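You operate a simulated robot arm through the tools that you are given. There is no shell and no other tool.

Carry out the task below with a simulated robot arm. There is one attempt and no reset: what you move stays moved.

Task
Scrub the dark stain off the sample lap with soap.
Fine: soap the round brush in the soap can, lid on the large plate meanwhile; put brush and lid back. Set down upright: round brush. What is to be rubbed or washed off counts as gone when no trace of it is left.
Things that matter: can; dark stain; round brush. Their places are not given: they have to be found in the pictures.

The check looks at the end state, three seconds after you hand in, the way a careful person would. Anything else that was tipped, shoved, dropped, spilled or broken makes it a failure. Lids that push on must go on centred and level and be pressed home; caps that screw on are set level and turned clockwise until they are tight.

Robot
A 7-joint arm with a two-finger parallel gripper, fixed in place. Base frame: the origin is on the floor under the middle of its stand, x ahead of it, y to its left, z up; the work surface is at about z = 0.9. Readings come in m, rad, newtons and seconds.
With the tool pointing down near the work surface it reaches from about 0.28 to 0.64 m from the base axis. Its first joint turns from -2.897 to 2.897 rad. Payload 1.57 kg.
The TCP is the grasp point between the finger pads, 0.03 m short of the fingertips. In the tool frame z runs along the fingers and y along their closing line. Largest opening 0.08 m; finger width 0.017, thickness 0.012; the body of the gripper, 0.04 by 0.082 m, starts 0.08 m behind the TCP.
Orientation is that of the tool frame in the base frame, as [roll, pitch, yaw] about the fixed x, y, z axes, in that order (R = Rz(yaw) Ry(pitch) Rx(roll)). With the fingers straight down and closing along the base's y, the tool's x points along the base's -x, its y along +y and its z along -z.

Tools
- The arm moves only by the tool servo_tool. Its argument "targets" is a list of rows, each a list of 7 numbers: the shift along the tool's x, y, z in units of 50 mm (1.0 is 50 mm), then the turn, a rotation vector about the tool's x, y, z in units of 6 degrees (1.0 is 6 degrees), then the gripper command, from -1 (shut) to 1 (fully open), values between in proportion. In form: [[dx, dy, dz, wx, wy, wz, hand], ...]. A call has 1 to 20 rows; each row shifts and turns the commanded pose from where the row before left it, along the tool's axes as they then stand. A call with a number of a shift or a turn outside -1 to 1 is refused whole. A row lasts 0.2 s, in which the tool goes at most 0.05 m and 0.15 rad; a call with a longer step from one row to the next is refused whole, and so is a gripper value outside its range. A pose out of reach is approached as far as the arm can. The call stops where the force on the tool passes 40 N (or 10 N more than at its start, if that is more) or the arm is blocked; 0.2 s more then pass. The fingers move at their own pace (about 0.072 m/s each) and stop on an object; they squeeze with about 22 N. The grip force told is the motor's: it shows also when the fingers shut on nothing. Time passes only in rows, and 0.2 s behind the last, so rows that do not move let the fingers close. The reply holds the time, the measured pose of the TCP, the force on the tool along the base axes, the opening and the grip force, in the units named above and with some noise, with the torque about the TCP (base axes, N m) and any sound that the robot's microphone picked up.
- Cameras (640 x 400 px; columns grow to the right, rows downward): "scene" is fixed at [0.2158, 0.5115, 1.541]; the picture's right is [-0.80, -0.60, 0.00], its down [-0.43, 0.58, -0.70] and it looks along [0.42, -0.56, -0.72] (base axes); focal length 296 px, centre (320, 200). "wrist" rides on the gripper at [0.072, -0.007, -0.122] in the tool frame; the picture's right is [0.09, 1.00, 0.00], its down [-0.84, 0.08, -0.54] and it looks along [-0.54, 0.05, 0.84] (tool axes); focal length 238 px, centre (320, 200).
- capture(camera): a new picture of that camera. No time passes.
- slide_trunk(by): slides the trunk up (or, below 0, down) by that many m; the arm rides with it, the base frame stays. It gives what a move gives, with no picture.
- probe_pixels(camera, pixels): there is no depth. For up to 12 entries [column, row, z] of the newest picture of that camera ("zoom" is the newest enlarged one), the place [x, y] in the base frame at which the ray of that pixel passes the height z, good to about 0.003 m, but the place of the scene camera against the robot may be out by one fixed shift of up to 0.018 m in any direction. No time passes.
- enlarge(camera, box): a new picture of the part [left, top, right, bottom] of that camera's present view, enlarged. No time passes.
- hand_in(): hands the job in; it is judged then, once.

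Unless the task says otherwise, let go and move clear before handing in.

The tools are called by a JSON object that holds its "op" and its "data". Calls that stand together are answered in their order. servo_tool: Moves the arm, as the interface text tells. Its arguments: {"type":"object","properties":{"targets":{"type":"array","items":{"type":"array","items":{"type":"number"}}}},"required":["targets"]} The other tools are called the same way: slide_trunk (by) moves the trunk up or down; capture (camera) takes a picture; probe_pixels (camera, pixels) gives the place at which the rays of pixels pass given heights; enlarge (camera, box) takes an enlarged picture of a part of a camera's view; hand_in () hands the job in.

At the start:

```text
time: 0.0
ee_pos: [0.3312, 0.1505, 1.2781]
tcp_rot: [3.141, 0.001, 3.141]
force: [-0.1, 0.2, -0.1]
wrist_torque: [0.05, -0.01, -0.01]
opening: 0.0799
gripper_force: 0.1
trunk travel left (down, up): [-0.65, 0.34]
```

scene: 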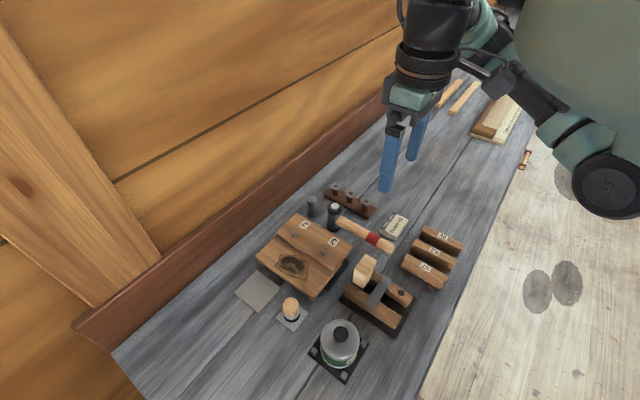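
wrist: 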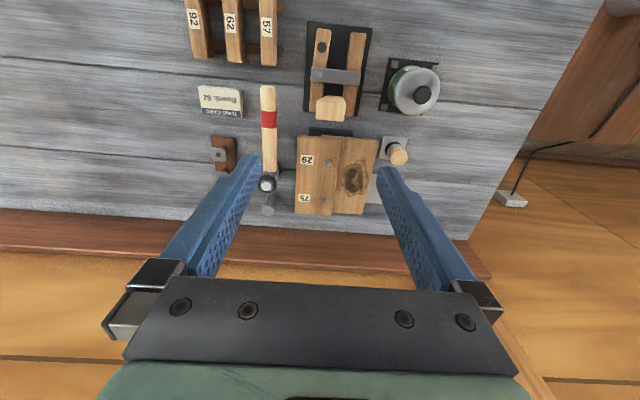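

The scene picture shows the wooden sample lap with a dark stain near (293,265), a small round-knobbed thing near (291,308), a can with a lid near (340,342), and a grey plate near (258,292). I'll enlarge these for detail.

{"op": "enlarge", "data": {"camera": "scene", "box": [220, 180, 420, 390]}}

{"op": "enlarge", "data": {"camera": "wrist", "box": [180, 0, 480, 230]}}

```text
1.90 times, centred on (320, 285) of scene
```

zoom: 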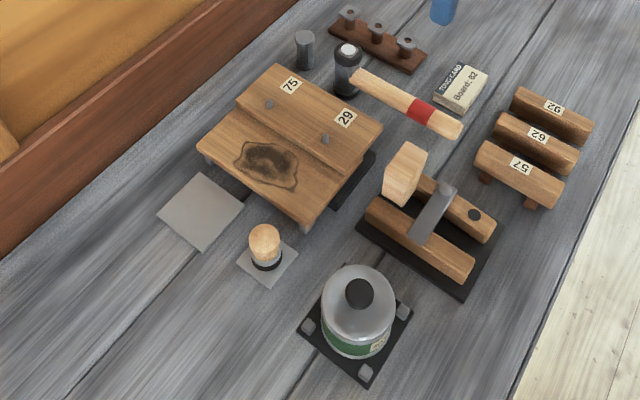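

```text
1.74 times, centred on (330, 115) of wrist
```

zoom: 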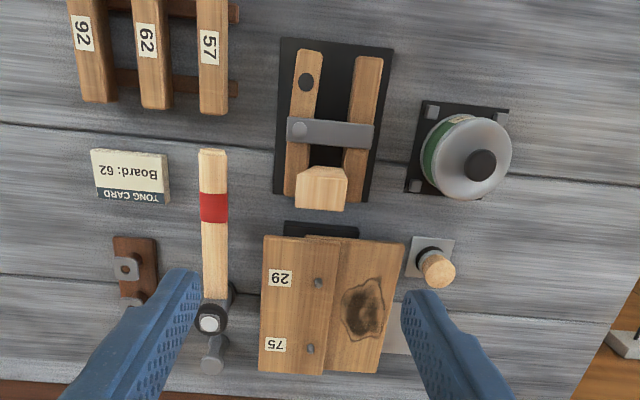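

The enlarged pictures show the round brush (wood handle, black band) on a small plate, the soap can with a black-knobbed lid in a corner-blocked holder, and the bare large plate beside the lap. I'll probe rough positions from the wrist camera.

{"op": "probe_pixels", "data": {"camera": "wrist", "pixels": [[398, 155, 0.95], [395, 148, 0.9], [421, 95, 1.0], [410, 90, 0.9], [352, 178, 0.95], [297, 136, 0.95], [377, 136, 0.95], [295, 213, 0.95], [365, 214, 0.95], [380, 190, 0.9], [325, 108, 0.95]]}}

{"op": "probe_pixels", "data": {"camera": "scene", "pixels": [[291, 304, 0.95], [292, 318, 0.9], [340, 336, 1.0], [258, 292, 0.9], [236, 292, 0.9], [256, 274, 0.9], [281, 290, 0.9], [261, 311, 0.9], [293, 265, 0.95], [340, 350, 0.9]]}}

```text
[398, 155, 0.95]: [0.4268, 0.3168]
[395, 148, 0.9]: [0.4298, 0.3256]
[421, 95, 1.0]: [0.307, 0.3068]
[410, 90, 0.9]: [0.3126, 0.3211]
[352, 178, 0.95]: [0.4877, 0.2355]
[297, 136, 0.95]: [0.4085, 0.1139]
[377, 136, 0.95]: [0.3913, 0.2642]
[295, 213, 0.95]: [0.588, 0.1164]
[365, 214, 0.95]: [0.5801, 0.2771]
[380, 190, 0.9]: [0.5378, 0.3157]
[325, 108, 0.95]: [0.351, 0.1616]
```

```text
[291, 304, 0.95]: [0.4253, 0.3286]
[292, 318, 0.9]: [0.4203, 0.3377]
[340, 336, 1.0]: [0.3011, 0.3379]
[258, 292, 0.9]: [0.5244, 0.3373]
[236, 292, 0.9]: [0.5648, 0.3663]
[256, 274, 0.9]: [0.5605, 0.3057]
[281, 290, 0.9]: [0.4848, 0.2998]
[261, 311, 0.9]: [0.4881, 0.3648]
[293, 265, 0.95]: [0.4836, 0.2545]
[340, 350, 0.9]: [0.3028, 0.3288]
```

Wrist rays put the can near (0.31, 0.32), the brush near (0.43, 0.32), the stain near (0.49, 0.24) and the large plate near (0.52, 0.33). I'll move the hand left and lower for a closer view.

{"op": "servo_tool", "data": {"targets": [[0, 0.6, 0.5, 0, 0, 0, 1], [0, 0.6, 0.5, 0, 0, 0, 1], [0, 0.6, 0.5, 0, 0, 0, 1], [0, 0.6, 0.4, 0, 0, 0, 1], [0, 0.6, 0, 0, 0, 0, 1], [0, 0, 0, 0, 0, 0, 1]]}}

{"op": "capture", "data": {"camera": "wrist"}}

```text
time: 1.4
ee_pos: [0.3318, 0.3003, 1.1842]
tcp_rot: [3.14, 0.002, 3.14]
force: [0.6, -0.2, 0.7]
wrist_torque: [0.02, -0.01, 0.0]
opening: 0.0799
gripper_force: 0.1
trunk travel left (down, up): [-0.65, 0.34]
```

```text
taken
```

wrist: 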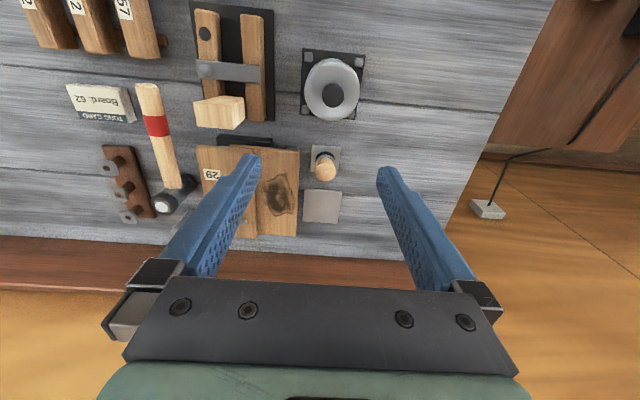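

The can lid now shows at (332,88) with its knob at (332,95), the brush at (325,165) and the large plate at (322,206). I'll enlarge around these.

{"op": "enlarge", "data": {"camera": "wrist", "box": [240, 30, 400, 130]}}

{"op": "probe_pixels", "data": {"camera": "wrist", "pixels": [[332, 95, 1.0], [332, 90, 0.98], [325, 172, 0.96], [324, 155, 0.91], [322, 207, 0.9], [304, 190, 0.9], [342, 190, 0.9], [303, 222, 0.9], [342, 223, 0.9], [280, 190, 0.95]]}}

{"op": "enlarge", "data": {"camera": "wrist", "box": [190, 120, 370, 240]}}

{"op": "capture", "data": {"camera": "scene"}}

```text
4.00 times, centred on (320, 80) of wrist
```

zoom: 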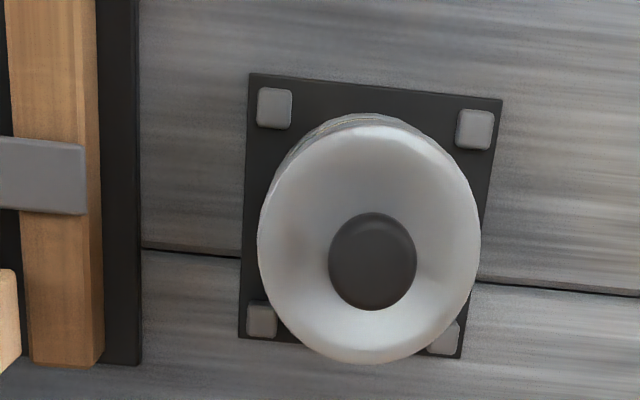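

```text
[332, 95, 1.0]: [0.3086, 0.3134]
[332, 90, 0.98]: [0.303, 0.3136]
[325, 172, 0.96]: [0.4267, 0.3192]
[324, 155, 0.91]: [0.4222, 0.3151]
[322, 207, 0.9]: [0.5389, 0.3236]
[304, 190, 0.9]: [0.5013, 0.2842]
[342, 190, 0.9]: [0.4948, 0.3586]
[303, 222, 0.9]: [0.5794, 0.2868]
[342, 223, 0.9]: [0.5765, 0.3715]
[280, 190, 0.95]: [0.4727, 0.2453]
```

```text
3.33 times, centred on (280, 180) of wrist
```

zoom: 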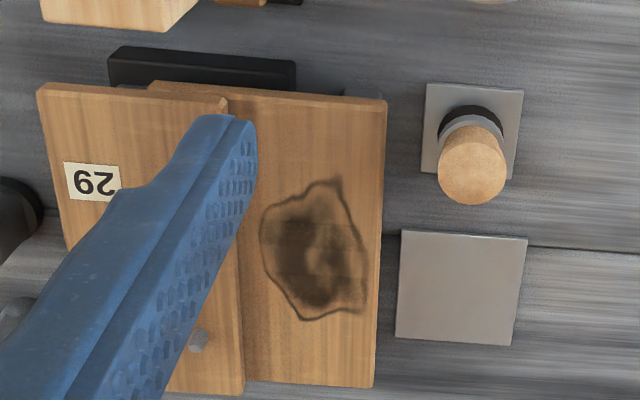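

```text
taken
```

scene: 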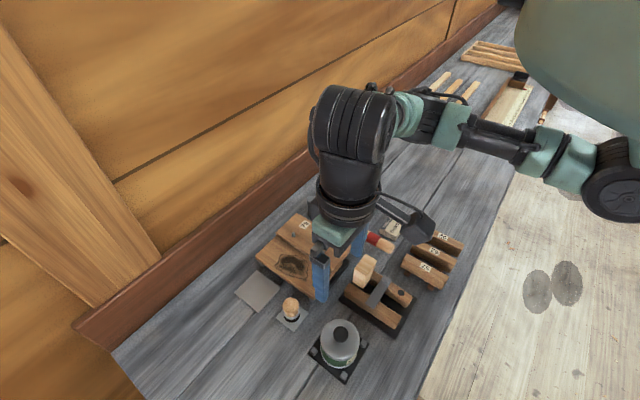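

The lid and knob appear round and unthreaded from above, with the knob at zoom (372,262), roughly 26 mm wide; triangulating gives its top near z≈0.98. I'll hover above the can for a closer look.

{"op": "servo_tool", "data": {"targets": [[0.22, 0.16, 0.5, 0, 0, 0, 1], [0.22, 0.16, 0.5, 0, 0, 0, 1], [0, 0, 0.5, 0, 0, 0, 1], [0, 0, 0, 0, 0, 0, 1]]}}

{"op": "capture", "data": {"camera": "wrist"}}

{"op": "enlarge", "data": {"camera": "wrist", "box": [250, 60, 410, 160]}}

{"op": "enlarge", "data": {"camera": "scene", "box": [280, 300, 400, 390]}}

```text
time: 2.4
ee_pos: [0.3088, 0.3145, 1.1074]
tcp_rot: [-3.141, 0.0, -3.14]
force: [-0.5, 0.4, 0.9]
wrist_torque: [0.0, 0.01, 0.01]
opening: 0.0799
gripper_force: 0.1
trunk travel left (down, up): [-0.65, 0.34]
```

```text
taken
```

wrist: 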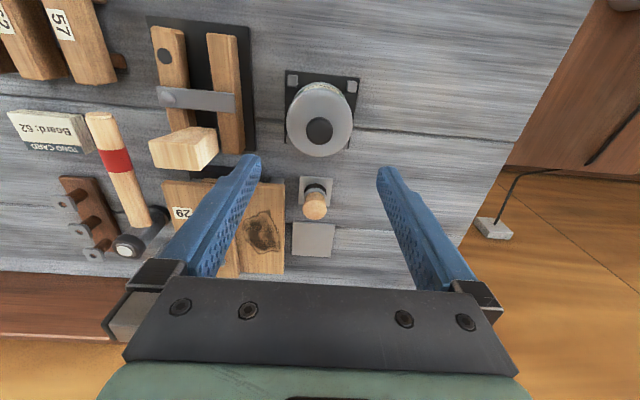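

```text
4.00 times, centred on (330, 110) of wrist
```

zoom: 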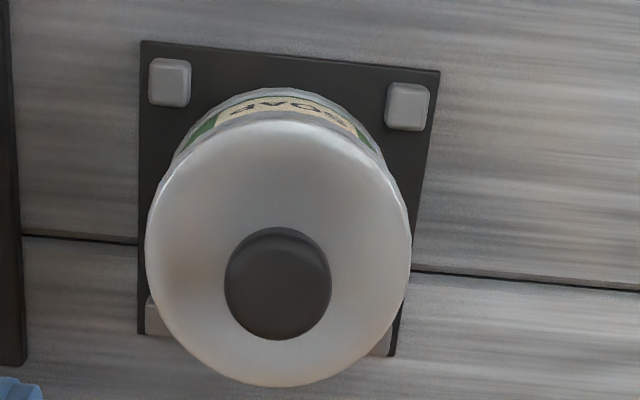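

```text
4.44 times, centred on (340, 345) of scene
```

zoom: 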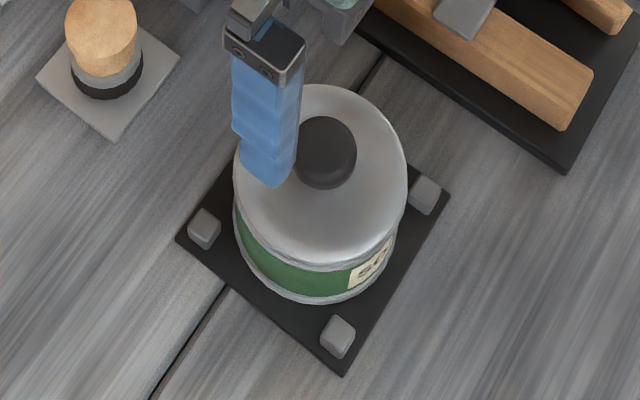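

The lid's knob is centred at zoom (278,284), i.e. wrist (319,131), almost below the TCP. I'll probe it and the rest at several heights.

{"op": "probe_pixels", "data": {"camera": "wrist", "pixels": [[319.5, 131, 0.98], [319.5, 131, 0.97], [319.5, 131, 0.99], [306, 131, 0.975], [333, 131, 0.975], [286.5, 120, 0.96], [353, 122, 0.96], [289, 71, 0.9], [359, 78, 0.9], [315, 206, 0.95], [316, 180, 0.9], [263, 232, 0.94]]}}

{"op": "probe_pixels", "data": {"camera": "scene", "pixels": [[341, 334.5, 0.98], [341, 334.5, 0.97], [341, 334.5, 0.99], [341, 334.5, 1.0]]}}

```text
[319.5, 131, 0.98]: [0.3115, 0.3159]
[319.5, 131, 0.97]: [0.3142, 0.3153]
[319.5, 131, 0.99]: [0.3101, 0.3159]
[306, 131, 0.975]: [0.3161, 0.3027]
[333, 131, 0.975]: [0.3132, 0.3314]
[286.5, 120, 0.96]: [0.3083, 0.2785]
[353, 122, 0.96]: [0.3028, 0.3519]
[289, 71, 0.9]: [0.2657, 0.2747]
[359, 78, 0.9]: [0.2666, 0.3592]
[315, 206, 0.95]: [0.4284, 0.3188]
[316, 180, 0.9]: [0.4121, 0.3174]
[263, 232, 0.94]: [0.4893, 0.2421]
```

```text
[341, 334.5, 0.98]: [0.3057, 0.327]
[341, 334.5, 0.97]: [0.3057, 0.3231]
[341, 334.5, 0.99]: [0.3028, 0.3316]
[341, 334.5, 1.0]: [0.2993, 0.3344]
```

The knob is about 28 mm wide at about (0.311, 0.316), and the lid about 72 mm wide. I'll partly close the fingers and come down to just above the knob.

{"op": "servo_tool", "data": {"targets": [[-0.04, 0.03, 0.5, 0, 0, 0, 0.15], [0, 0, 0.5, 0, 0, 0, 0.15], [0, 0, 0.5, 0, 0, 0, 0.15], [0, 0, 0.3, 0, 0, 0, 0.15], [0, 0, 0, 0, 0, 0, 0.15]]}}

{"op": "capture", "data": {"camera": "wrist"}}

{"op": "enlarge", "data": {"camera": "wrist", "box": [240, 120, 400, 220]}}

{"op": "enlarge", "data": {"camera": "scene", "box": [280, 300, 400, 390]}}

```text
time: 3.6
ee_pos: [0.3109, 0.32, 1.0164]
tcp_rot: [-3.141, 0.0, 3.14]
force: [-0.6, -0.7, 0.2]
wrist_torque: [0.0, 0.03, -0.01]
opening: 0.0463
gripper_force: 0.0
trunk travel left (down, up): [-0.65, 0.34]
```

```text
taken
```

wrist: 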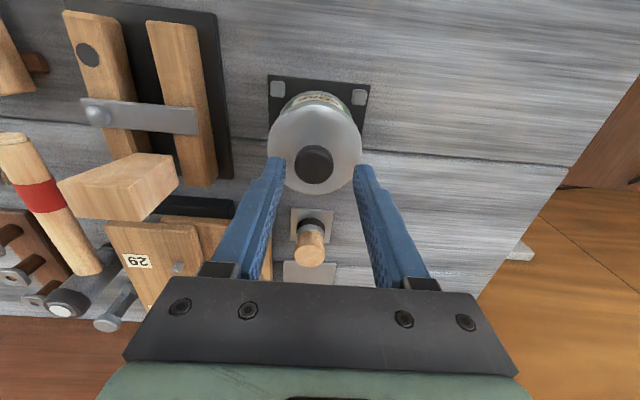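

```text
4.00 times, centred on (320, 170) of wrist
```

zoom: 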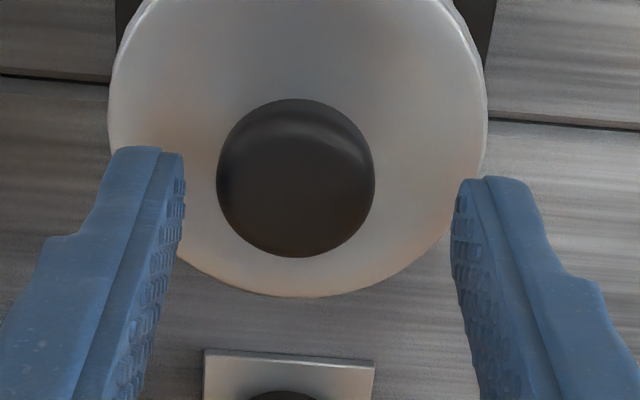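

```text
4.44 times, centred on (340, 345) of scene
```

zoom: 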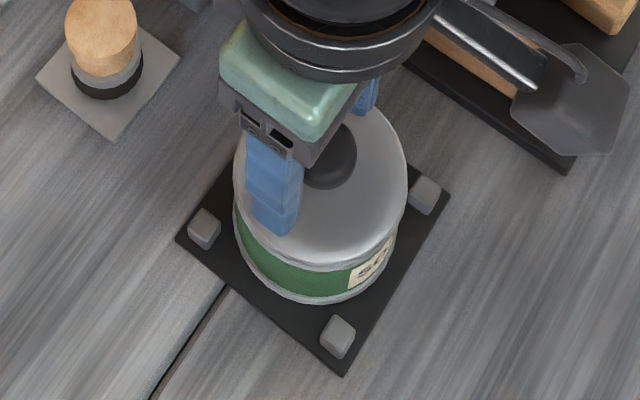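

The knob at zoom (296,178) sits about 5 mm to the low-y side of the finger midpoint. I'll shift by that and lower about 12 mm, watching the force.

{"op": "servo_tool", "data": {"targets": [[0, -0.1, 0, 0, 0, 0, 0.15], [0, 0, 0.12, 0, 0, 0, 0.15], [0, 0, 0.12, 0, 0, 0, 0.15], [0, 0, 0, 0, 0, 0, 0.15]]}}

{"op": "enlarge", "data": {"camera": "wrist", "box": [240, 120, 400, 220]}}

{"op": "enlarge", "data": {"camera": "scene", "box": [310, 310, 390, 370]}}

```text
time: 4.6
ee_pos: [0.3109, 0.3124, 1.0045]
tcp_rot: [-3.141, 0.0, -3.14]
force: [-0.9, -1.3, -0.4]
wrist_torque: [0.01, -0.04, 0.02]
opening: 0.0463
gripper_force: 0.0
trunk travel left (down, up): [-0.65, 0.34]
```

```text
4.00 times, centred on (320, 170) of wrist
```

zoom: 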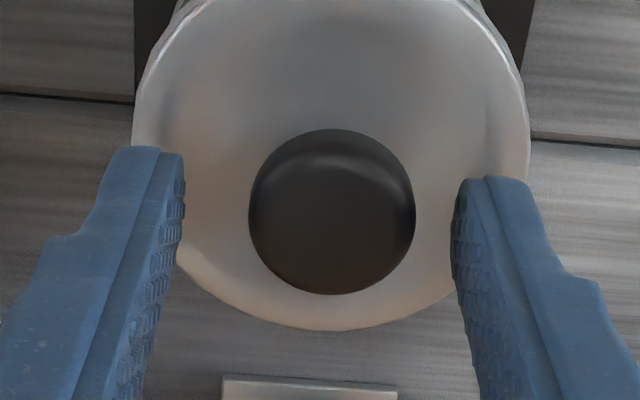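

```text
6.67 times, centred on (350, 340) of scene
```

zoom: 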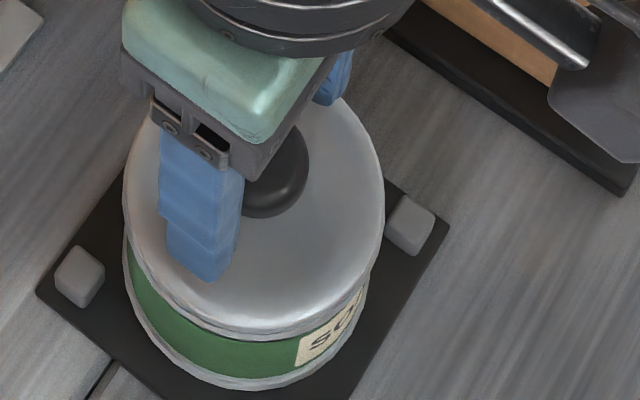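

The knob (zoom (331,212)) is now about 2 mm to the high-y side. I'll correct and lower in small steps watching for contact.

{"op": "servo_tool", "data": {"targets": [[0, 0.04, 0, 0, 0, 0, 0.15], [0, 0, 0.1, 0, 0, 0, 0.15], [0, 0, 0.06, 0, 0, 0, 0.15], [0, 0, 0, 0, 0, 0, 0.15]]}}

{"op": "enlarge", "data": {"camera": "wrist", "box": [240, 120, 400, 220]}}

{"op": "enlarge", "data": {"camera": "scene", "box": [310, 310, 390, 370]}}

```text
time: 5.6
ee_pos: [0.3103, 0.3151, 0.9966]
tcp_rot: [3.141, 0.0, 3.14]
force: [0.6, -0.3, -0.4]
wrist_torque: [0.02, -0.02, -0.03]
opening: 0.0458
gripper_force: 0.0
trunk travel left (down, up): [-0.65, 0.34]
```

```text
4.00 times, centred on (320, 170) of wrist
```

zoom: 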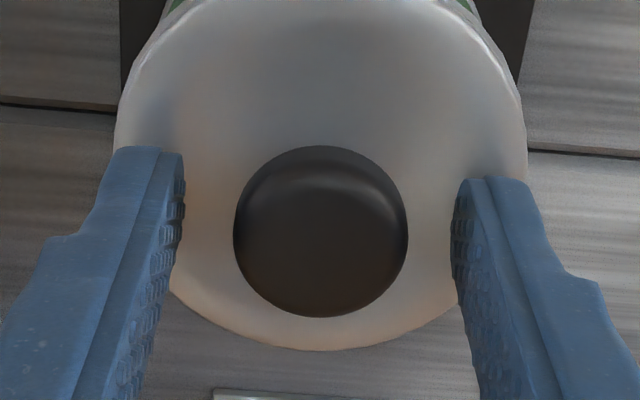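

```text
6.67 times, centred on (350, 340) of scene
```

zoom: 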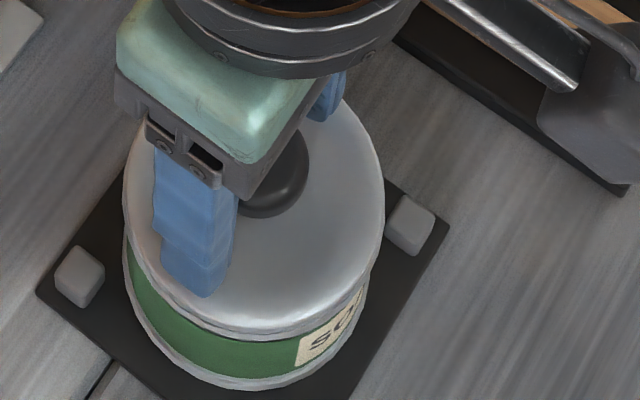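

The knob (zoom (321,230)) is centred between the fingers and its top is about 17 mm below the TCP, so the tips overlap it by about 13 mm. I'll close on it.

{"op": "servo_tool", "data": {"targets": [[0, 0, 0, 0, 0, 0, -1], [0, 0, 0, 0, 0, 0, -1], [0, 0, 0, 0, 0, 0, -1], [0, 0, 0, 0, 0, 0, -1]]}}

{"op": "enlarge", "data": {"camera": "wrist", "box": [240, 120, 400, 220]}}

```text
time: 6.6
ee_pos: [0.3105, 0.3147, 0.9963]
tcp_rot: [3.141, 0.0, 3.141]
force: [0.7, -0.2, 0.3]
wrist_torque: [0.03, 0.02, -0.01]
opening: 0.0263
gripper_force: 22.4
trunk travel left (down, up): [-0.65, 0.34]
```

```text
4.00 times, centred on (320, 170) of wrist
```

zoom: 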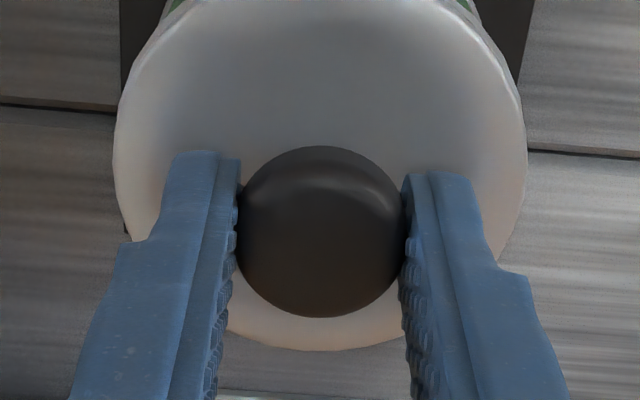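

The fingers hold the knob at 26.3 mm opening with 22 N. I'll record the seat pose (0.3105, 0.3148, 0.9963) and lift gently.

{"op": "servo_tool", "data": {"targets": [[0, 0, -0.06, 0, 0, 0, -1], [0, 0, -0.06, 0, 0, 0, -1], [0, 0, -0.06, 0, 0, 0, -1], [0, 0, -0.06, 0, 0, 0, -1], [0, 0, -0.06, 0, 0, 0, -1], [0, 0, 0, 0, 0, 0, -1]]}}

{"op": "capture", "data": {"camera": "scene"}}

{"op": "enlarge", "data": {"camera": "wrist", "box": [240, 70, 400, 220]}}

```text
time: 8.0
ee_pos: [0.3106, 0.3148, 1.0127]
tcp_rot: [3.141, 0.001, 3.141]
force: [0.5, 0.3, -0.3]
wrist_torque: [-0.01, 0.0, 0.0]
opening: 0.0264
gripper_force: 21.4
trunk travel left (down, up): [-0.65, 0.34]
heard: snap
```

```text
taken
```

scene: 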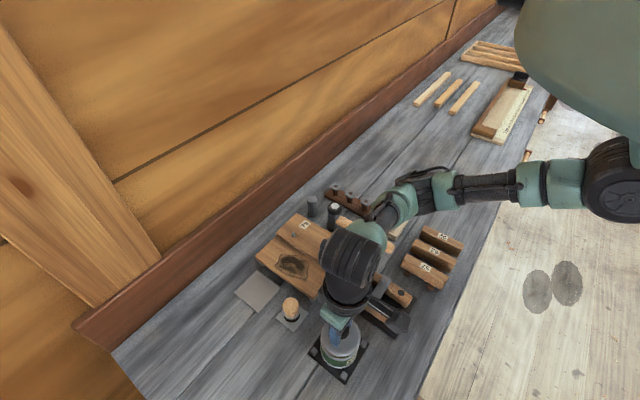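

```text
2.67 times, centred on (320, 145) of wrist
```

zoom: 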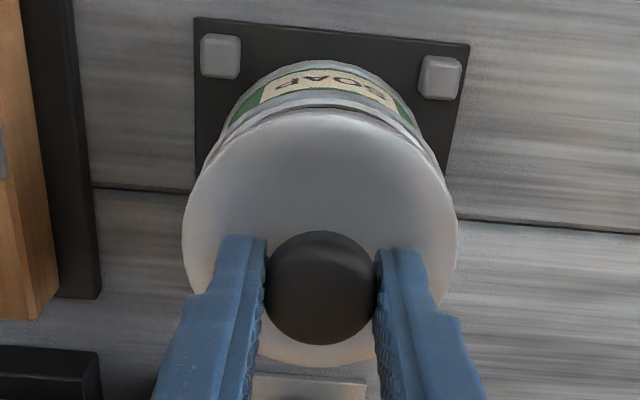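

A snap was heard and the lid came free (visible gap above the can rim), so it's a push-on lid. I'll raise it and carry it over the large plate.

{"op": "servo_tool", "data": {"targets": [[0, 0, -0.5, 0, 0, 0, -1], [0, 0, -0.5, 0, 0, 0, -1], [0, 0, -0.5, 0, 0, 0, -1], [0, 0, -0.5, 0, 0, 0, -1], [-0.5, 0, 0, 0, 0, 0, -1], [-0.5, 0, 0, 0, 0, 0, -1], [-0.5, 0, 0, 0, 0, 0, -1], [-0.5, 0, 0, 0, 0, 0, -1], [0, 0, 0, 0, 0, 0, -1]]}}

{"op": "capture", "data": {"camera": "wrist"}}

{"op": "capture", "data": {"camera": "scene"}}

```text
time: 10.0
ee_pos: [0.411, 0.3144, 1.1113]
tcp_rot: [3.139, 0.002, 3.14]
force: [0.8, -0.1, -0.9]
wrist_torque: [-0.02, 0.0, 0.02]
opening: 0.0264
gripper_force: 22.1
trunk travel left (down, up): [-0.65, 0.34]
```

```text
taken
```

wrist: 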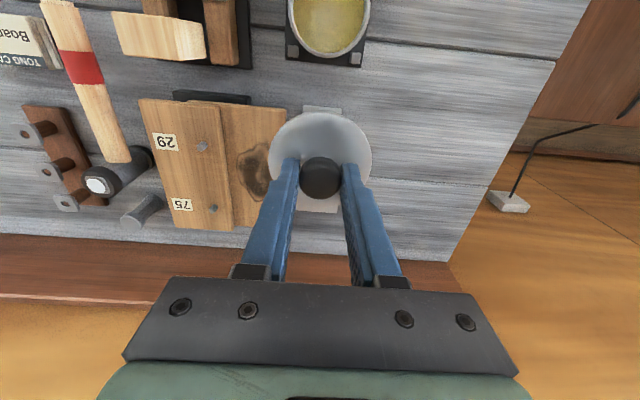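

```text
taken
```

scene: 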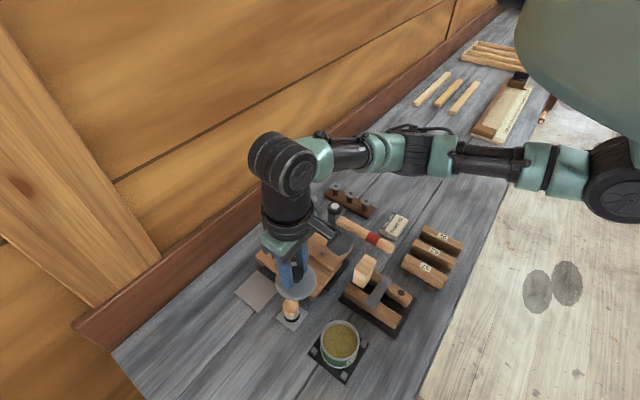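

The can is open with soap visible at (341,342), and the lid is held. The large plate's centre from both cameras comes to about (0.534, 0.322), so I'll move above it and then lower partway.

{"op": "servo_tool", "data": {"targets": [[-0.6, 0.05, 0, 0, 0, 0, -1], [-0.6, 0.05, 0, 0, 0, 0, -1], [-0.6, 0.05, 0, 0, 0, 0, -1], [-0.67, 0, 0, 0, 0, 0, -1], [0, 0, 0.5, 0, 0, 0, -1], [0, 0, 0.5, 0, 0, 0, -1], [0, 0, 0.5, 0, 0, 0, -1], [0, 0, 0.5, 0, 0, 0, -1], [0, 0, 0, 0, 0, 0, -1]]}}

{"op": "capture", "data": {"camera": "wrist"}}

{"op": "enlarge", "data": {"camera": "scene", "box": [200, 220, 340, 340]}}

```text
time: 12.0
ee_pos: [0.5352, 0.3212, 1.0121]
tcp_rot: [3.142, 0.001, 3.141]
force: [0.4, 0.1, -1.4]
wrist_torque: [0.0, -0.02, 0.01]
opening: 0.0261
gripper_force: 22.4
trunk travel left (down, up): [-0.65, 0.34]
```

```text
taken
```

wrist: 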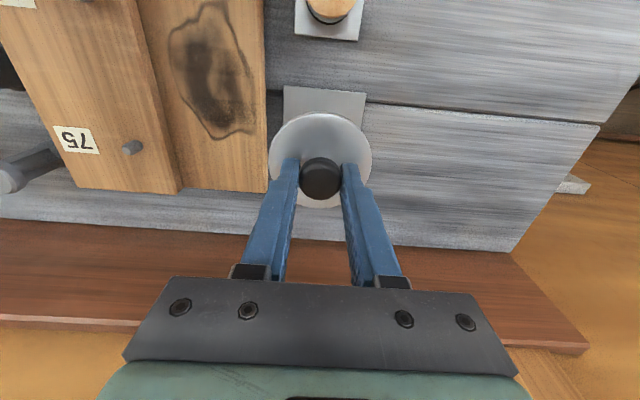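

```text
3.33 times, centred on (270, 280) of scene
```

zoom: 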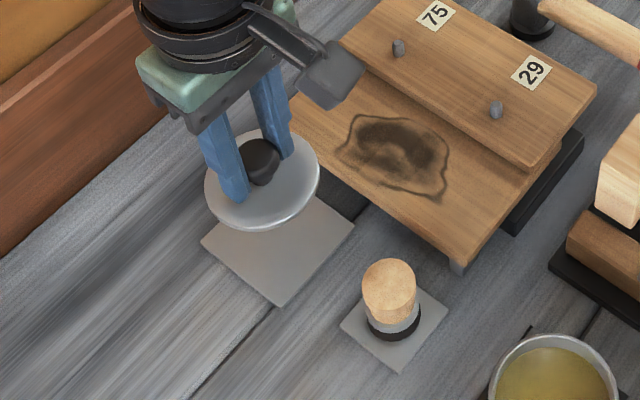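

The near edge of the plate shows at (285,86)–(367,92) in the wrist view beneath the lid. I'll probe it to fix the plate centre.

{"op": "probe_pixels", "data": {"camera": "wrist", "pixels": [[284, 86, 0.902], [367, 93, 0.902], [283, 125, 0.902], [363, 122, 0.902], [321, 156, 0.98], [268, 190, 0.94], [266, 94, 0.94]]}}

{"op": "enlarge", "data": {"camera": "wrist", "box": [240, 60, 400, 220]}}

```text
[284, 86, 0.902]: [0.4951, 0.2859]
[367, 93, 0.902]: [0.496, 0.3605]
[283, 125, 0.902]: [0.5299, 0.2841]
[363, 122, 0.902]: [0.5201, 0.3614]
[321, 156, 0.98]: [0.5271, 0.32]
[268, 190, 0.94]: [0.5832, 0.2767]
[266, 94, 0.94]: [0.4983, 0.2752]
```

```text
2.50 times, centred on (320, 140) of wrist
```

zoom: 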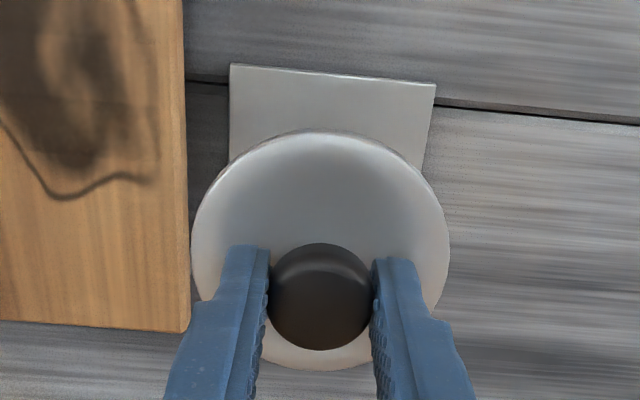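

The plate spans about y 0.286–0.361 and starts at x 0.4955, so its centre is about (0.533, 0.323). I'll nudge to that and lower toward it.

{"op": "servo_tool", "data": {"targets": [[0.04, 0.04, 0.2, 0, 0, 0, -1], [0, 0, 0.2, 0, 0, 0, -1], [0, 0, 0.2, 0, 0, 0, -1], [0, 0, 0.2, 0, 0, 0, -1], [0, 0, 0, 0, 0, 0, -1]]}}

{"op": "enlarge", "data": {"camera": "scene", "box": [220, 250, 300, 320]}}

{"op": "enlarge", "data": {"camera": "wrist", "box": [240, 60, 400, 220]}}

```text
time: 13.2
ee_pos: [0.532, 0.3252, 0.9731]
tcp_rot: [3.141, -0.001, 3.141]
force: [-0.9, 0.1, -0.3]
wrist_torque: [0.02, -0.02, 0.0]
opening: 0.0264
gripper_force: 22.3
trunk travel left (down, up): [-0.65, 0.34]
```

```text
5.71 times, centred on (260, 285) of scene
```

zoom: 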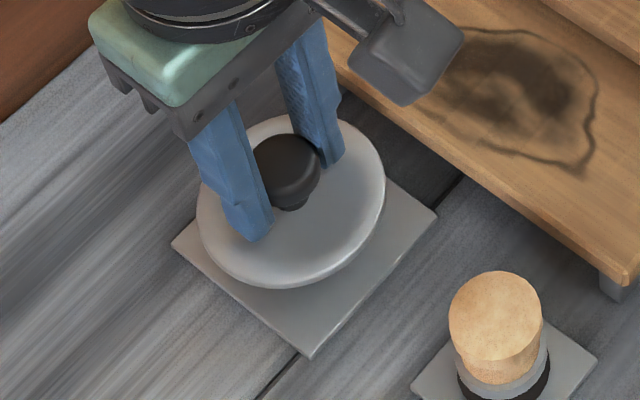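

```text
2.50 times, centred on (320, 140) of wrist
```

zoom: 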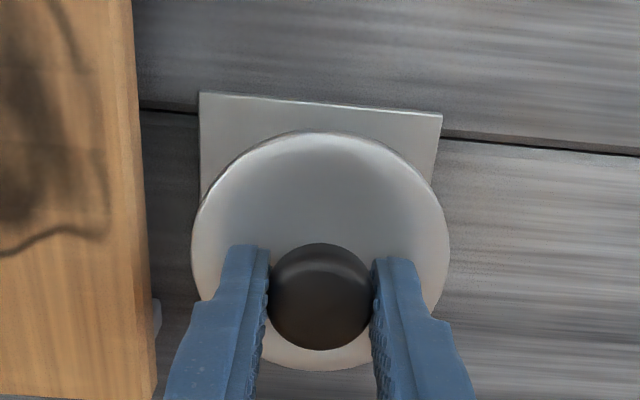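

The lid is over the plate and roughly centred, still clear of it. I'll continue down in small steps.

{"op": "servo_tool", "data": {"targets": [[0, 0, 0.1, 0, 0, 0, -1], [0, 0, 0.1, 0, 0, 0, -1], [0, 0, 0.1, 0, 0, 0, -1], [0, 0, 0, 0, 0, 0, -1]]}}

{"op": "enlarge", "data": {"camera": "scene", "box": [220, 250, 300, 320]}}

{"op": "enlarge", "data": {"camera": "wrist", "box": [240, 60, 400, 220]}}

```text
time: 14.2
ee_pos: [0.5324, 0.3249, 0.9568]
tcp_rot: [3.141, 0.0, 3.141]
force: [-0.2, -0.1, -0.8]
wrist_torque: [0.02, 0.02, 0.0]
opening: 0.0261
gripper_force: 21.8
trunk travel left (down, up): [-0.65, 0.34]
```

```text
5.71 times, centred on (260, 285) of scene
```

zoom: 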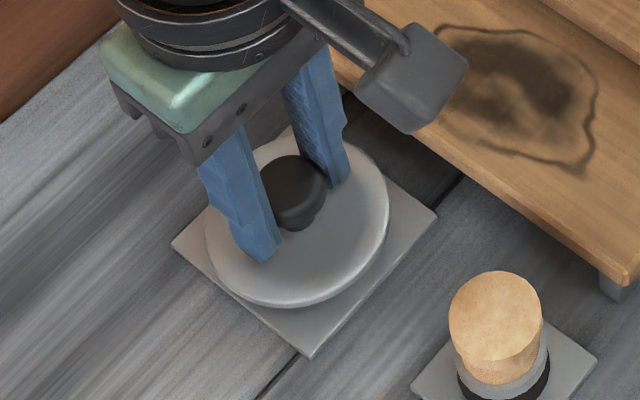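

```text
2.50 times, centred on (320, 140) of wrist
```

zoom: 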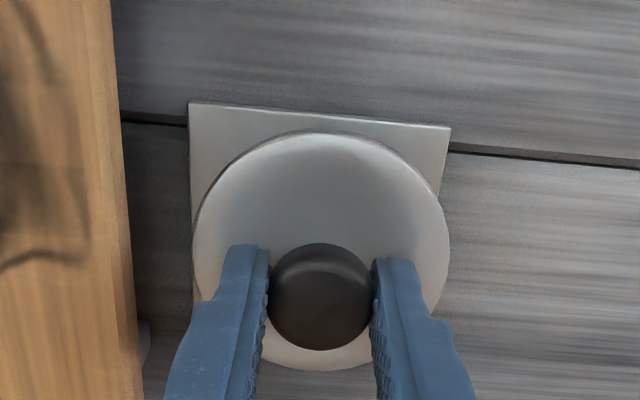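

Still no contact at z=0.957, with the lid close above the plate. I'll keep stepping down.

{"op": "servo_tool", "data": {"targets": [[0, 0, 0.06, 0, 0, 0, -1], [0, 0, 0.06, 0, 0, 0, -1], [0, 0, 0, 0, 0, 0, -1]]}}

{"op": "enlarge", "data": {"camera": "scene", "box": [220, 250, 300, 320]}}

```text
time: 15.0
ee_pos: [0.5315, 0.3252, 0.9515]
tcp_rot: [-3.14, 0.0, -3.141]
force: [-0.1, 0.6, -0.5]
wrist_torque: [0.0, 0.0, 0.0]
opening: 0.0263
gripper_force: 21.9
trunk travel left (down, up): [-0.65, 0.34]
```

```text
5.71 times, centred on (260, 285) of scene
```

zoom: 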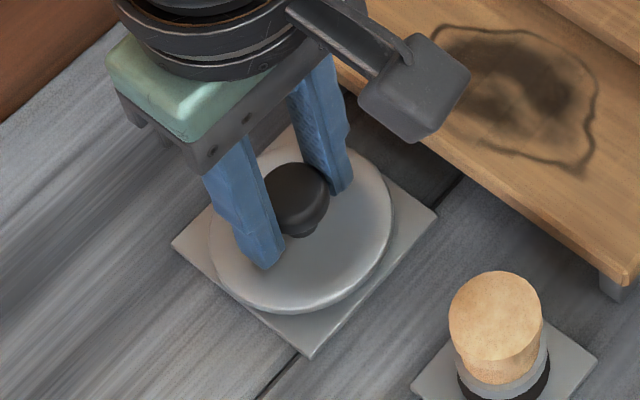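

The lid is centred over the plate (plate centre ≈ (303,234) zoom, lid ≈ (301,235)), still without contact force. Continue down.

{"op": "servo_tool", "data": {"targets": [[0, 0, 0.05, 0, 0, 0, -1], [0, 0, 0.05, 0, 0, 0, -1], [0, 0, 0, 0, 0, 0, -1]]}}

{"op": "enlarge", "data": {"camera": "scene", "box": [220, 250, 300, 320]}}

```text
time: 15.8
ee_pos: [0.5308, 0.3256, 0.9447]
tcp_rot: [3.141, -0.001, -3.141]
force: [0.0, 0.8, 0.3]
wrist_torque: [-0.01, 0.02, 0.0]
opening: 0.0262
gripper_force: 22.2
trunk travel left (down, up): [-0.65, 0.34]
```

```text
5.71 times, centred on (260, 285) of scene
```

zoom: 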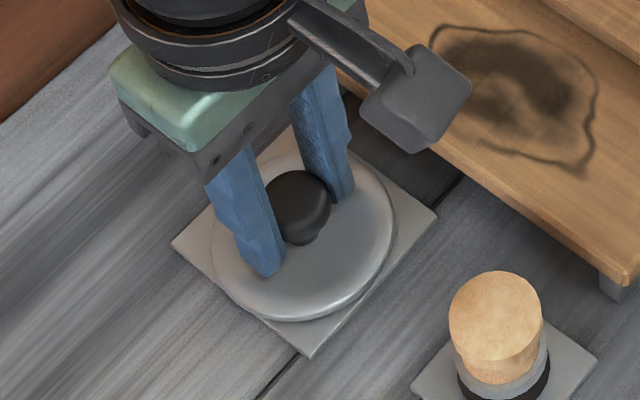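

No contact yet at 0.9447 with the lid nearly touching. I'll step down by 2 mm increments.

{"op": "servo_tool", "data": {"targets": [[0, 0, 0.04, 0, 0, 0, -1], [0, 0, 0.03, 0, 0, 0, -1], [0, 0, 0, 0, 0, 0, -1]]}}

{"op": "enlarge", "data": {"camera": "scene", "box": [220, 250, 300, 320]}}

```text
time: 16.6
ee_pos: [0.532, 0.3243, 0.9455]
tcp_rot: [3.138, 0.005, 3.141]
force: [1.6, 2.4, 13.3]
wrist_torque: [0.04, 0.05, -0.02]
opening: 0.0265
gripper_force: 22.2
trunk travel left (down, up): [-0.65, 0.34]
```

```text
5.71 times, centred on (260, 285) of scene
```

zoom: 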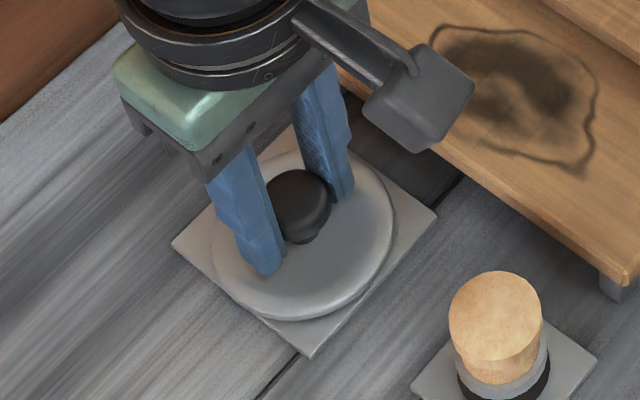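

The force rose to 13 N at z≈0.945: the lid sits on the plate. I'll relieve the pressure, open to about 48 mm, and rise.

{"op": "servo_tool", "data": {"targets": [[0, 0, -0.06, 0, 0, 0, -1], [0, 0, 0, 0, 0, 0, -1], [0, 0, 0, 0, 0, 0, 0.2], [0, 0, 0, 0, 0, 0, 0.2], [0, 0, 0, 0, 0, 0, 0.2]]}}

{"op": "enlarge", "data": {"camera": "wrist", "box": [240, 60, 400, 220]}}

```text
time: 17.8
ee_pos: [0.5318, 0.3231, 0.9462]
tcp_rot: [-3.14, -0.001, -3.141]
force: [-0.4, -0.2, -0.7]
wrist_torque: [0.0, -0.03, -0.01]
opening: 0.0478
gripper_force: 0.0
trunk travel left (down, up): [-0.65, 0.34]
```

```text
2.50 times, centred on (320, 140) of wrist
```

zoom: 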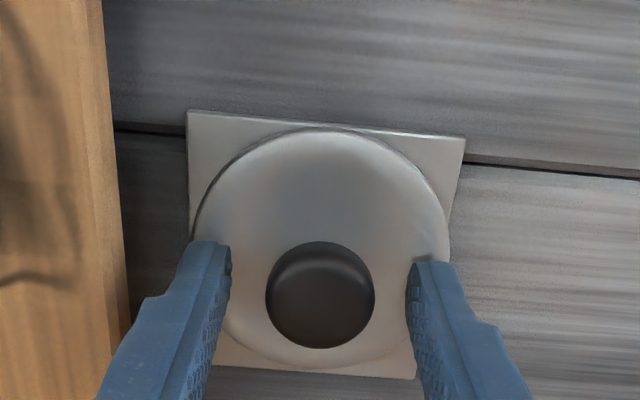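

The lid rests within the large plate with the knob at zoom (320,295). I'll rise and move over to the brush.

{"op": "servo_tool", "data": {"targets": [[0, 0, -0.4, 0, 0, 0, 0.2], [0, 0, -0.6, 0, 0, 0, 0.2], [0, 0, -0.8, 0, 0, 0, 0.2], [0, 0, -0.8, 0, 0, 0, 0.5], [0.5, -0.03, -0.4, 0, 0, 0, 0.5], [0.5, -0.03, 0, 0, 0, 0, 0.5], [0.5, -0.03, 0, 0, 0, 0, 0.5], [0.5, 0, 0, 0, 0, 0, 0.5], [0, 0, 0, 0, 0, 0, 0.5]]}}

{"op": "capture", "data": {"camera": "wrist"}}

{"op": "enlarge", "data": {"camera": "wrist", "box": [240, 80, 400, 180]}}

{"op": "enlarge", "data": {"camera": "scene", "box": [220, 250, 320, 330]}}

```text
time: 19.8
ee_pos: [0.4317, 0.3194, 1.0942]
tcp_rot: [-3.141, 0.0, 3.14]
force: [0.6, 0.5, 0.8]
wrist_torque: [0.01, -0.01, 0.01]
opening: 0.0599
gripper_force: 0.0
trunk travel left (down, up): [-0.65, 0.34]
```

```text
taken
```

wrist: 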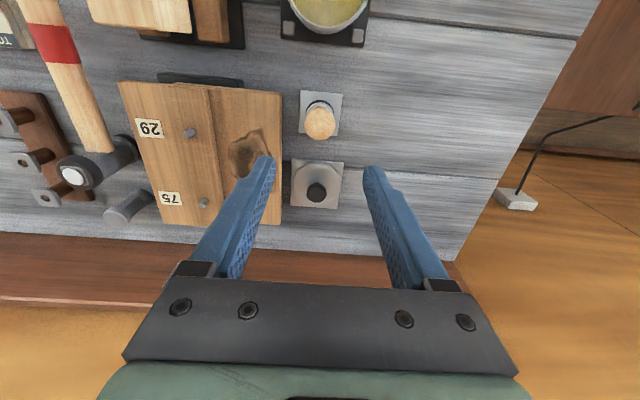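

```text
4.00 times, centred on (320, 130) of wrist
```

zoom: 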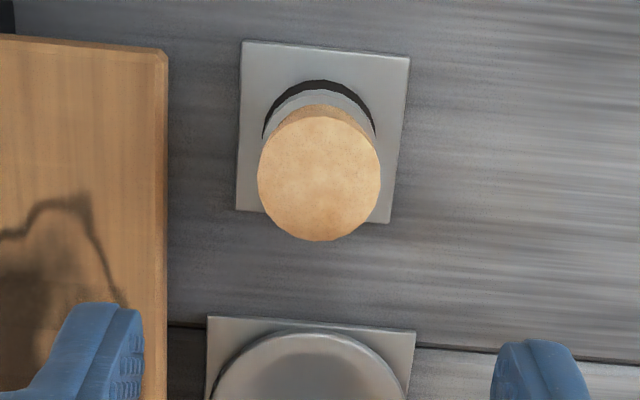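

```text
5.00 times, centred on (270, 290) of scene
```

zoom: 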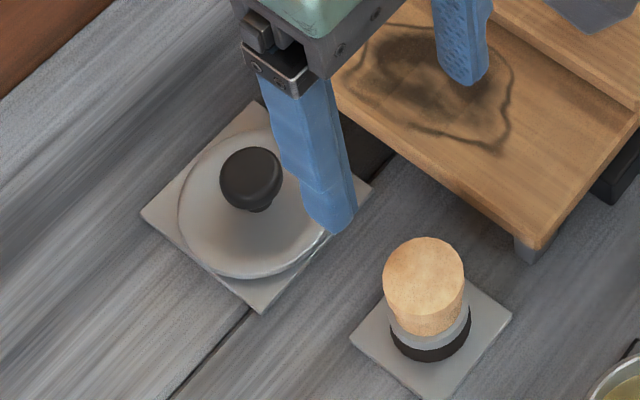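

The brush handle's top is at zoom (319,183), i.e. wrist (320,126), and its plate centre at zoom (319,133), i.e. (320,113). I'll probe both to get height and place.

{"op": "probe_pixels", "data": {"camera": "wrist", "pixels": [[319.75, 113.3, 0.902], [300.5, 90, 0.902], [342, 94, 0.902], [299, 132.5, 0.902], [337.5, 135.7, 0.902], [319.75, 125.75, 0.94], [319.75, 125.75, 0.95], [319.75, 125.75, 0.96], [319.75, 125.75, 0.97], [304.5, 125, 0.95], [335, 127, 0.95], [319.75, 104, 0.905]]}}

{"op": "probe_pixels", "data": {"camera": "scene", "pixels": [[290.6, 305.6, 0.94], [290.6, 305.6, 0.95], [290.6, 305.6, 0.96], [292, 318, 0.902], [260, 305, 0.902]]}}

```text
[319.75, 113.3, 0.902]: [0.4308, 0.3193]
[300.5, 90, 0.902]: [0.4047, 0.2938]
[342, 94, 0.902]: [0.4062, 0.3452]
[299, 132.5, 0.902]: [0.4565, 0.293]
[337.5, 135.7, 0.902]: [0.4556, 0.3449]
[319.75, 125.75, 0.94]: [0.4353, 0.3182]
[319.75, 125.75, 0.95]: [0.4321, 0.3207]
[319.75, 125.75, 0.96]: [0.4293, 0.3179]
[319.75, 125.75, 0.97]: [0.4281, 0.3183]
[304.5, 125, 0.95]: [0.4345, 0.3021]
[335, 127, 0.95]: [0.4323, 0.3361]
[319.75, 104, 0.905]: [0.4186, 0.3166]
```

```text
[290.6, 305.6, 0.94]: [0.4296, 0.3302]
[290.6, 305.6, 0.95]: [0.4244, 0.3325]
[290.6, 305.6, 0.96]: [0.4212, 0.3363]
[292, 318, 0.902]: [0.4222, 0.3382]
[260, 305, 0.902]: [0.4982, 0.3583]
```

The brush stands at the centre of its plate, about (0.4307, 0.319), handle about 34 mm wide with its top near z≈0.953. I'll descend over it with the fingers at 52 mm and check alignment.

{"op": "servo_tool", "data": {"targets": [[0.02, 0, 0.5, 0, 0, 0, 0.4], [0, 0, 0.5, 0, 0, 0, 0.4], [0, 0, 0.5, 0, 0, 0, 0.4], [0, 0, 0.3, 0, 0, 0, 0.4], [0, 0, 0, 0, 0, 0, 0.4]]}}

{"op": "enlarge", "data": {"camera": "wrist", "box": [240, 100, 400, 200]}}

{"op": "enlarge", "data": {"camera": "scene", "box": [250, 260, 330, 330]}}

```text
time: 21.0
ee_pos: [0.4316, 0.3206, 1.0064]
tcp_rot: [-3.141, 0.001, 3.139]
force: [0.0, -0.2, -0.3]
wrist_torque: [0.0, 0.0, 0.0]
opening: 0.056
gripper_force: 0.2
trunk travel left (down, up): [-0.65, 0.34]
```

```text
4.00 times, centred on (320, 150) of wrist
```

zoom: 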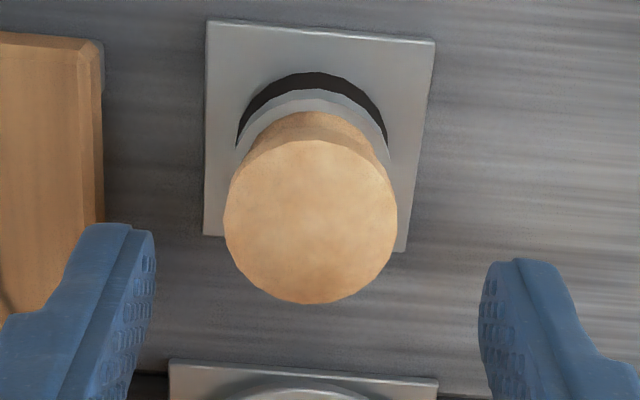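

```text
5.71 times, centred on (290, 295) of scene
```

zoom: 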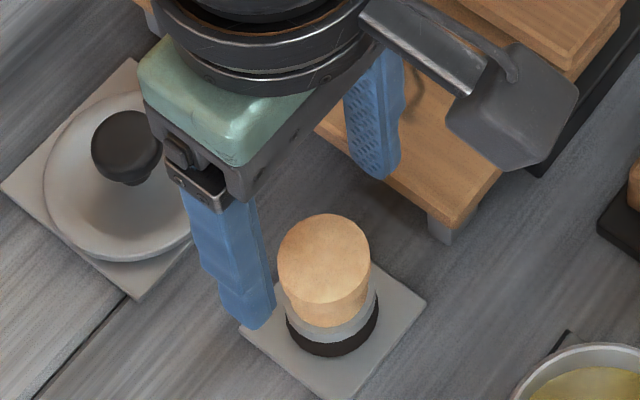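

The handle at zoom (311,221) is within 1 mm of the finger midpoint, but the left finger passes near the lap edge. I'll narrow the opening to 46 mm and lower to z≈0.960.

{"op": "servo_tool", "data": {"targets": [[0, -0.02, 0, 0, 0, 0, 0.15], [0, 0, 0.3, 0, 0, 0, 0.15], [0, 0, 0.3, 0, 0, 0, 0.15], [0, 0, 0.3, 0, 0, 0, 0.15], [0, 0, 0, 0, 0, 0, 0.15]]}}

{"op": "enlarge", "data": {"camera": "wrist", "box": [240, 100, 400, 220]}}

{"op": "enlarge", "data": {"camera": "scene", "box": [250, 260, 330, 330]}}

```text
time: 22.2
ee_pos: [0.4313, 0.3187, 0.9602]
tcp_rot: [3.139, -0.001, 3.138]
force: [0.4, 0.3, -0.9]
wrist_torque: [0.02, 0.01, 0.01]
opening: 0.0461
gripper_force: 0.1
trunk travel left (down, up): [-0.65, 0.34]
```

```text
3.33 times, centred on (320, 160) of wrist
```

zoom: 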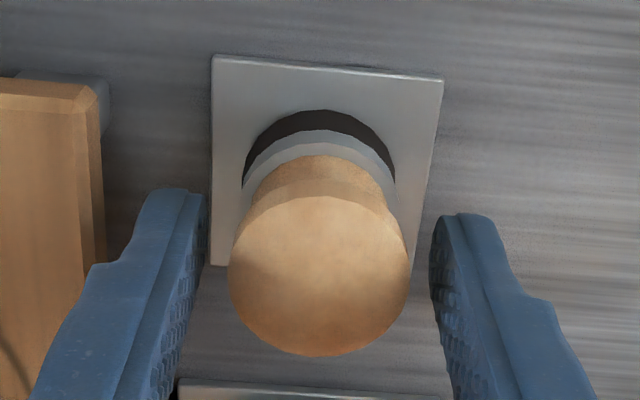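

```text
5.71 times, centred on (290, 295) of scene
```

zoom: 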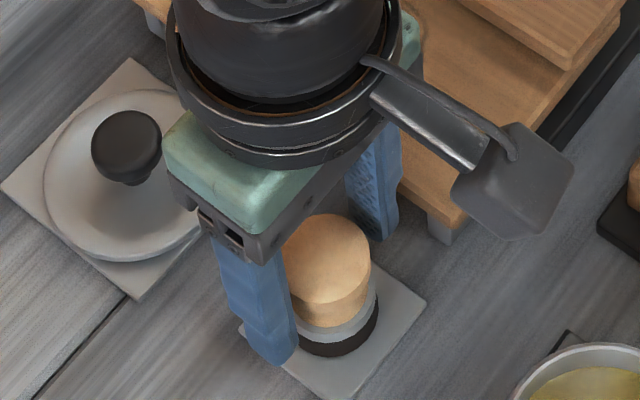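

The handle is centred between the fingers (zoom col 320 vs midpoint 318), with about 18 mm of overlap. I'll close on it and lift straight up.

{"op": "servo_tool", "data": {"targets": [[0, 0, 0.03, 0, 0, 0, 0.15], [0, 0, 0, 0, 0, 0, -1], [0, 0, 0, 0, 0, 0, -1], [0, 0, 0, 0, 0, 0, -1], [0, 0, 0, 0, 0, 0, -1]]}}

{"op": "enlarge", "data": {"camera": "wrist", "box": [240, 100, 400, 220]}}

```text
time: 23.4
ee_pos: [0.4321, 0.3188, 0.9594]
tcp_rot: [3.141, 0.0, 3.14]
force: [0.3, 0.6, 0.6]
wrist_torque: [-0.01, -0.02, 0.01]
opening: 0.0331
gripper_force: 21.6
trunk travel left (down, up): [-0.65, 0.34]
```

```text
3.33 times, centred on (320, 160) of wrist
```

zoom: 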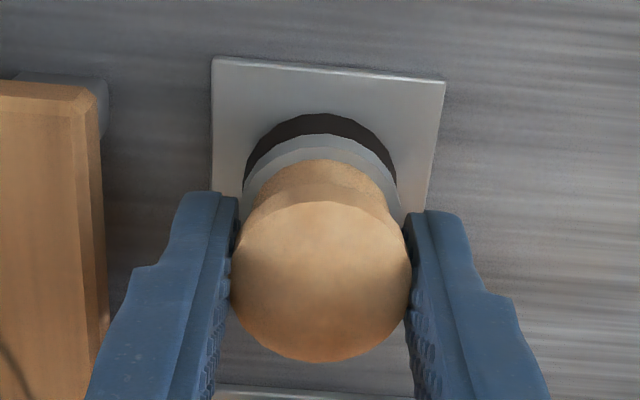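

The brush is held at 33 mm opening with 21.6 N; grip pose (0.4317, 0.3188, 0.959). I'll lift it and move toward the can, stopping for a view.

{"op": "servo_tool", "data": {"targets": [[0, 0, -0.2, 0, 0, 0, -1], [0, 0, -0.4, 0, 0, 0, -1], [0, 0, -0.5, 0, 0, 0, -1], [0, 0, -0.5, 0, 0, 0, -1], [0, 0, -0.4, 0, 0, 0, -1], [0.5, 0, 0, 0, 0, 0, -1], [0.5, 0, 0, 0, 0, 0, -1], [0.5, 0, 0, 0, 0, 0, -1], [0.5, -0.03, 0, 0, 0, 0, -1], [0.4, -0.03, 0, 0, 0, 0, -1], [0, 0, 0, 0, 0, 0, -1]]}}

{"op": "capture", "data": {"camera": "wrist"}}

{"op": "enlarge", "data": {"camera": "scene", "box": [270, 270, 400, 390]}}

```text
time: 25.8
ee_pos: [0.3117, 0.3168, 1.0599]
tcp_rot: [-3.14, 0.0, 3.141]
force: [0.5, 0.3, -0.8]
wrist_torque: [0.03, -0.01, -0.02]
opening: 0.0327
gripper_force: 21.8
trunk travel left (down, up): [-0.65, 0.34]
```

```text
taken
```

wrist: 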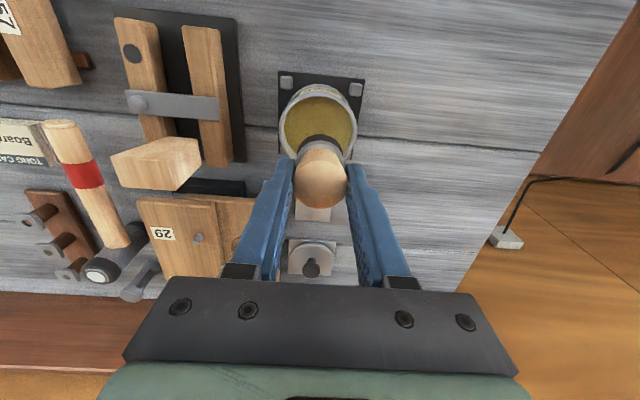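

```text
3.33 times, centred on (335, 330) of scene
```

zoom: 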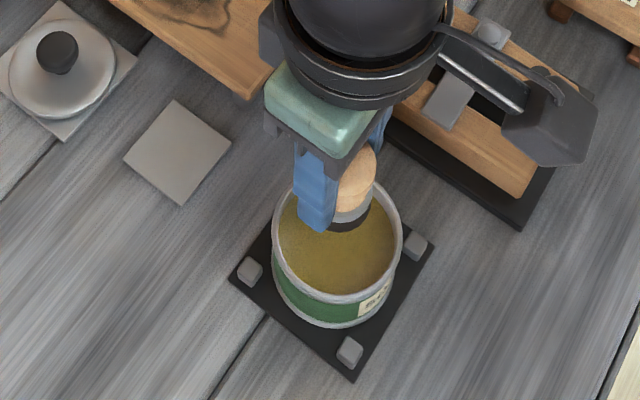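

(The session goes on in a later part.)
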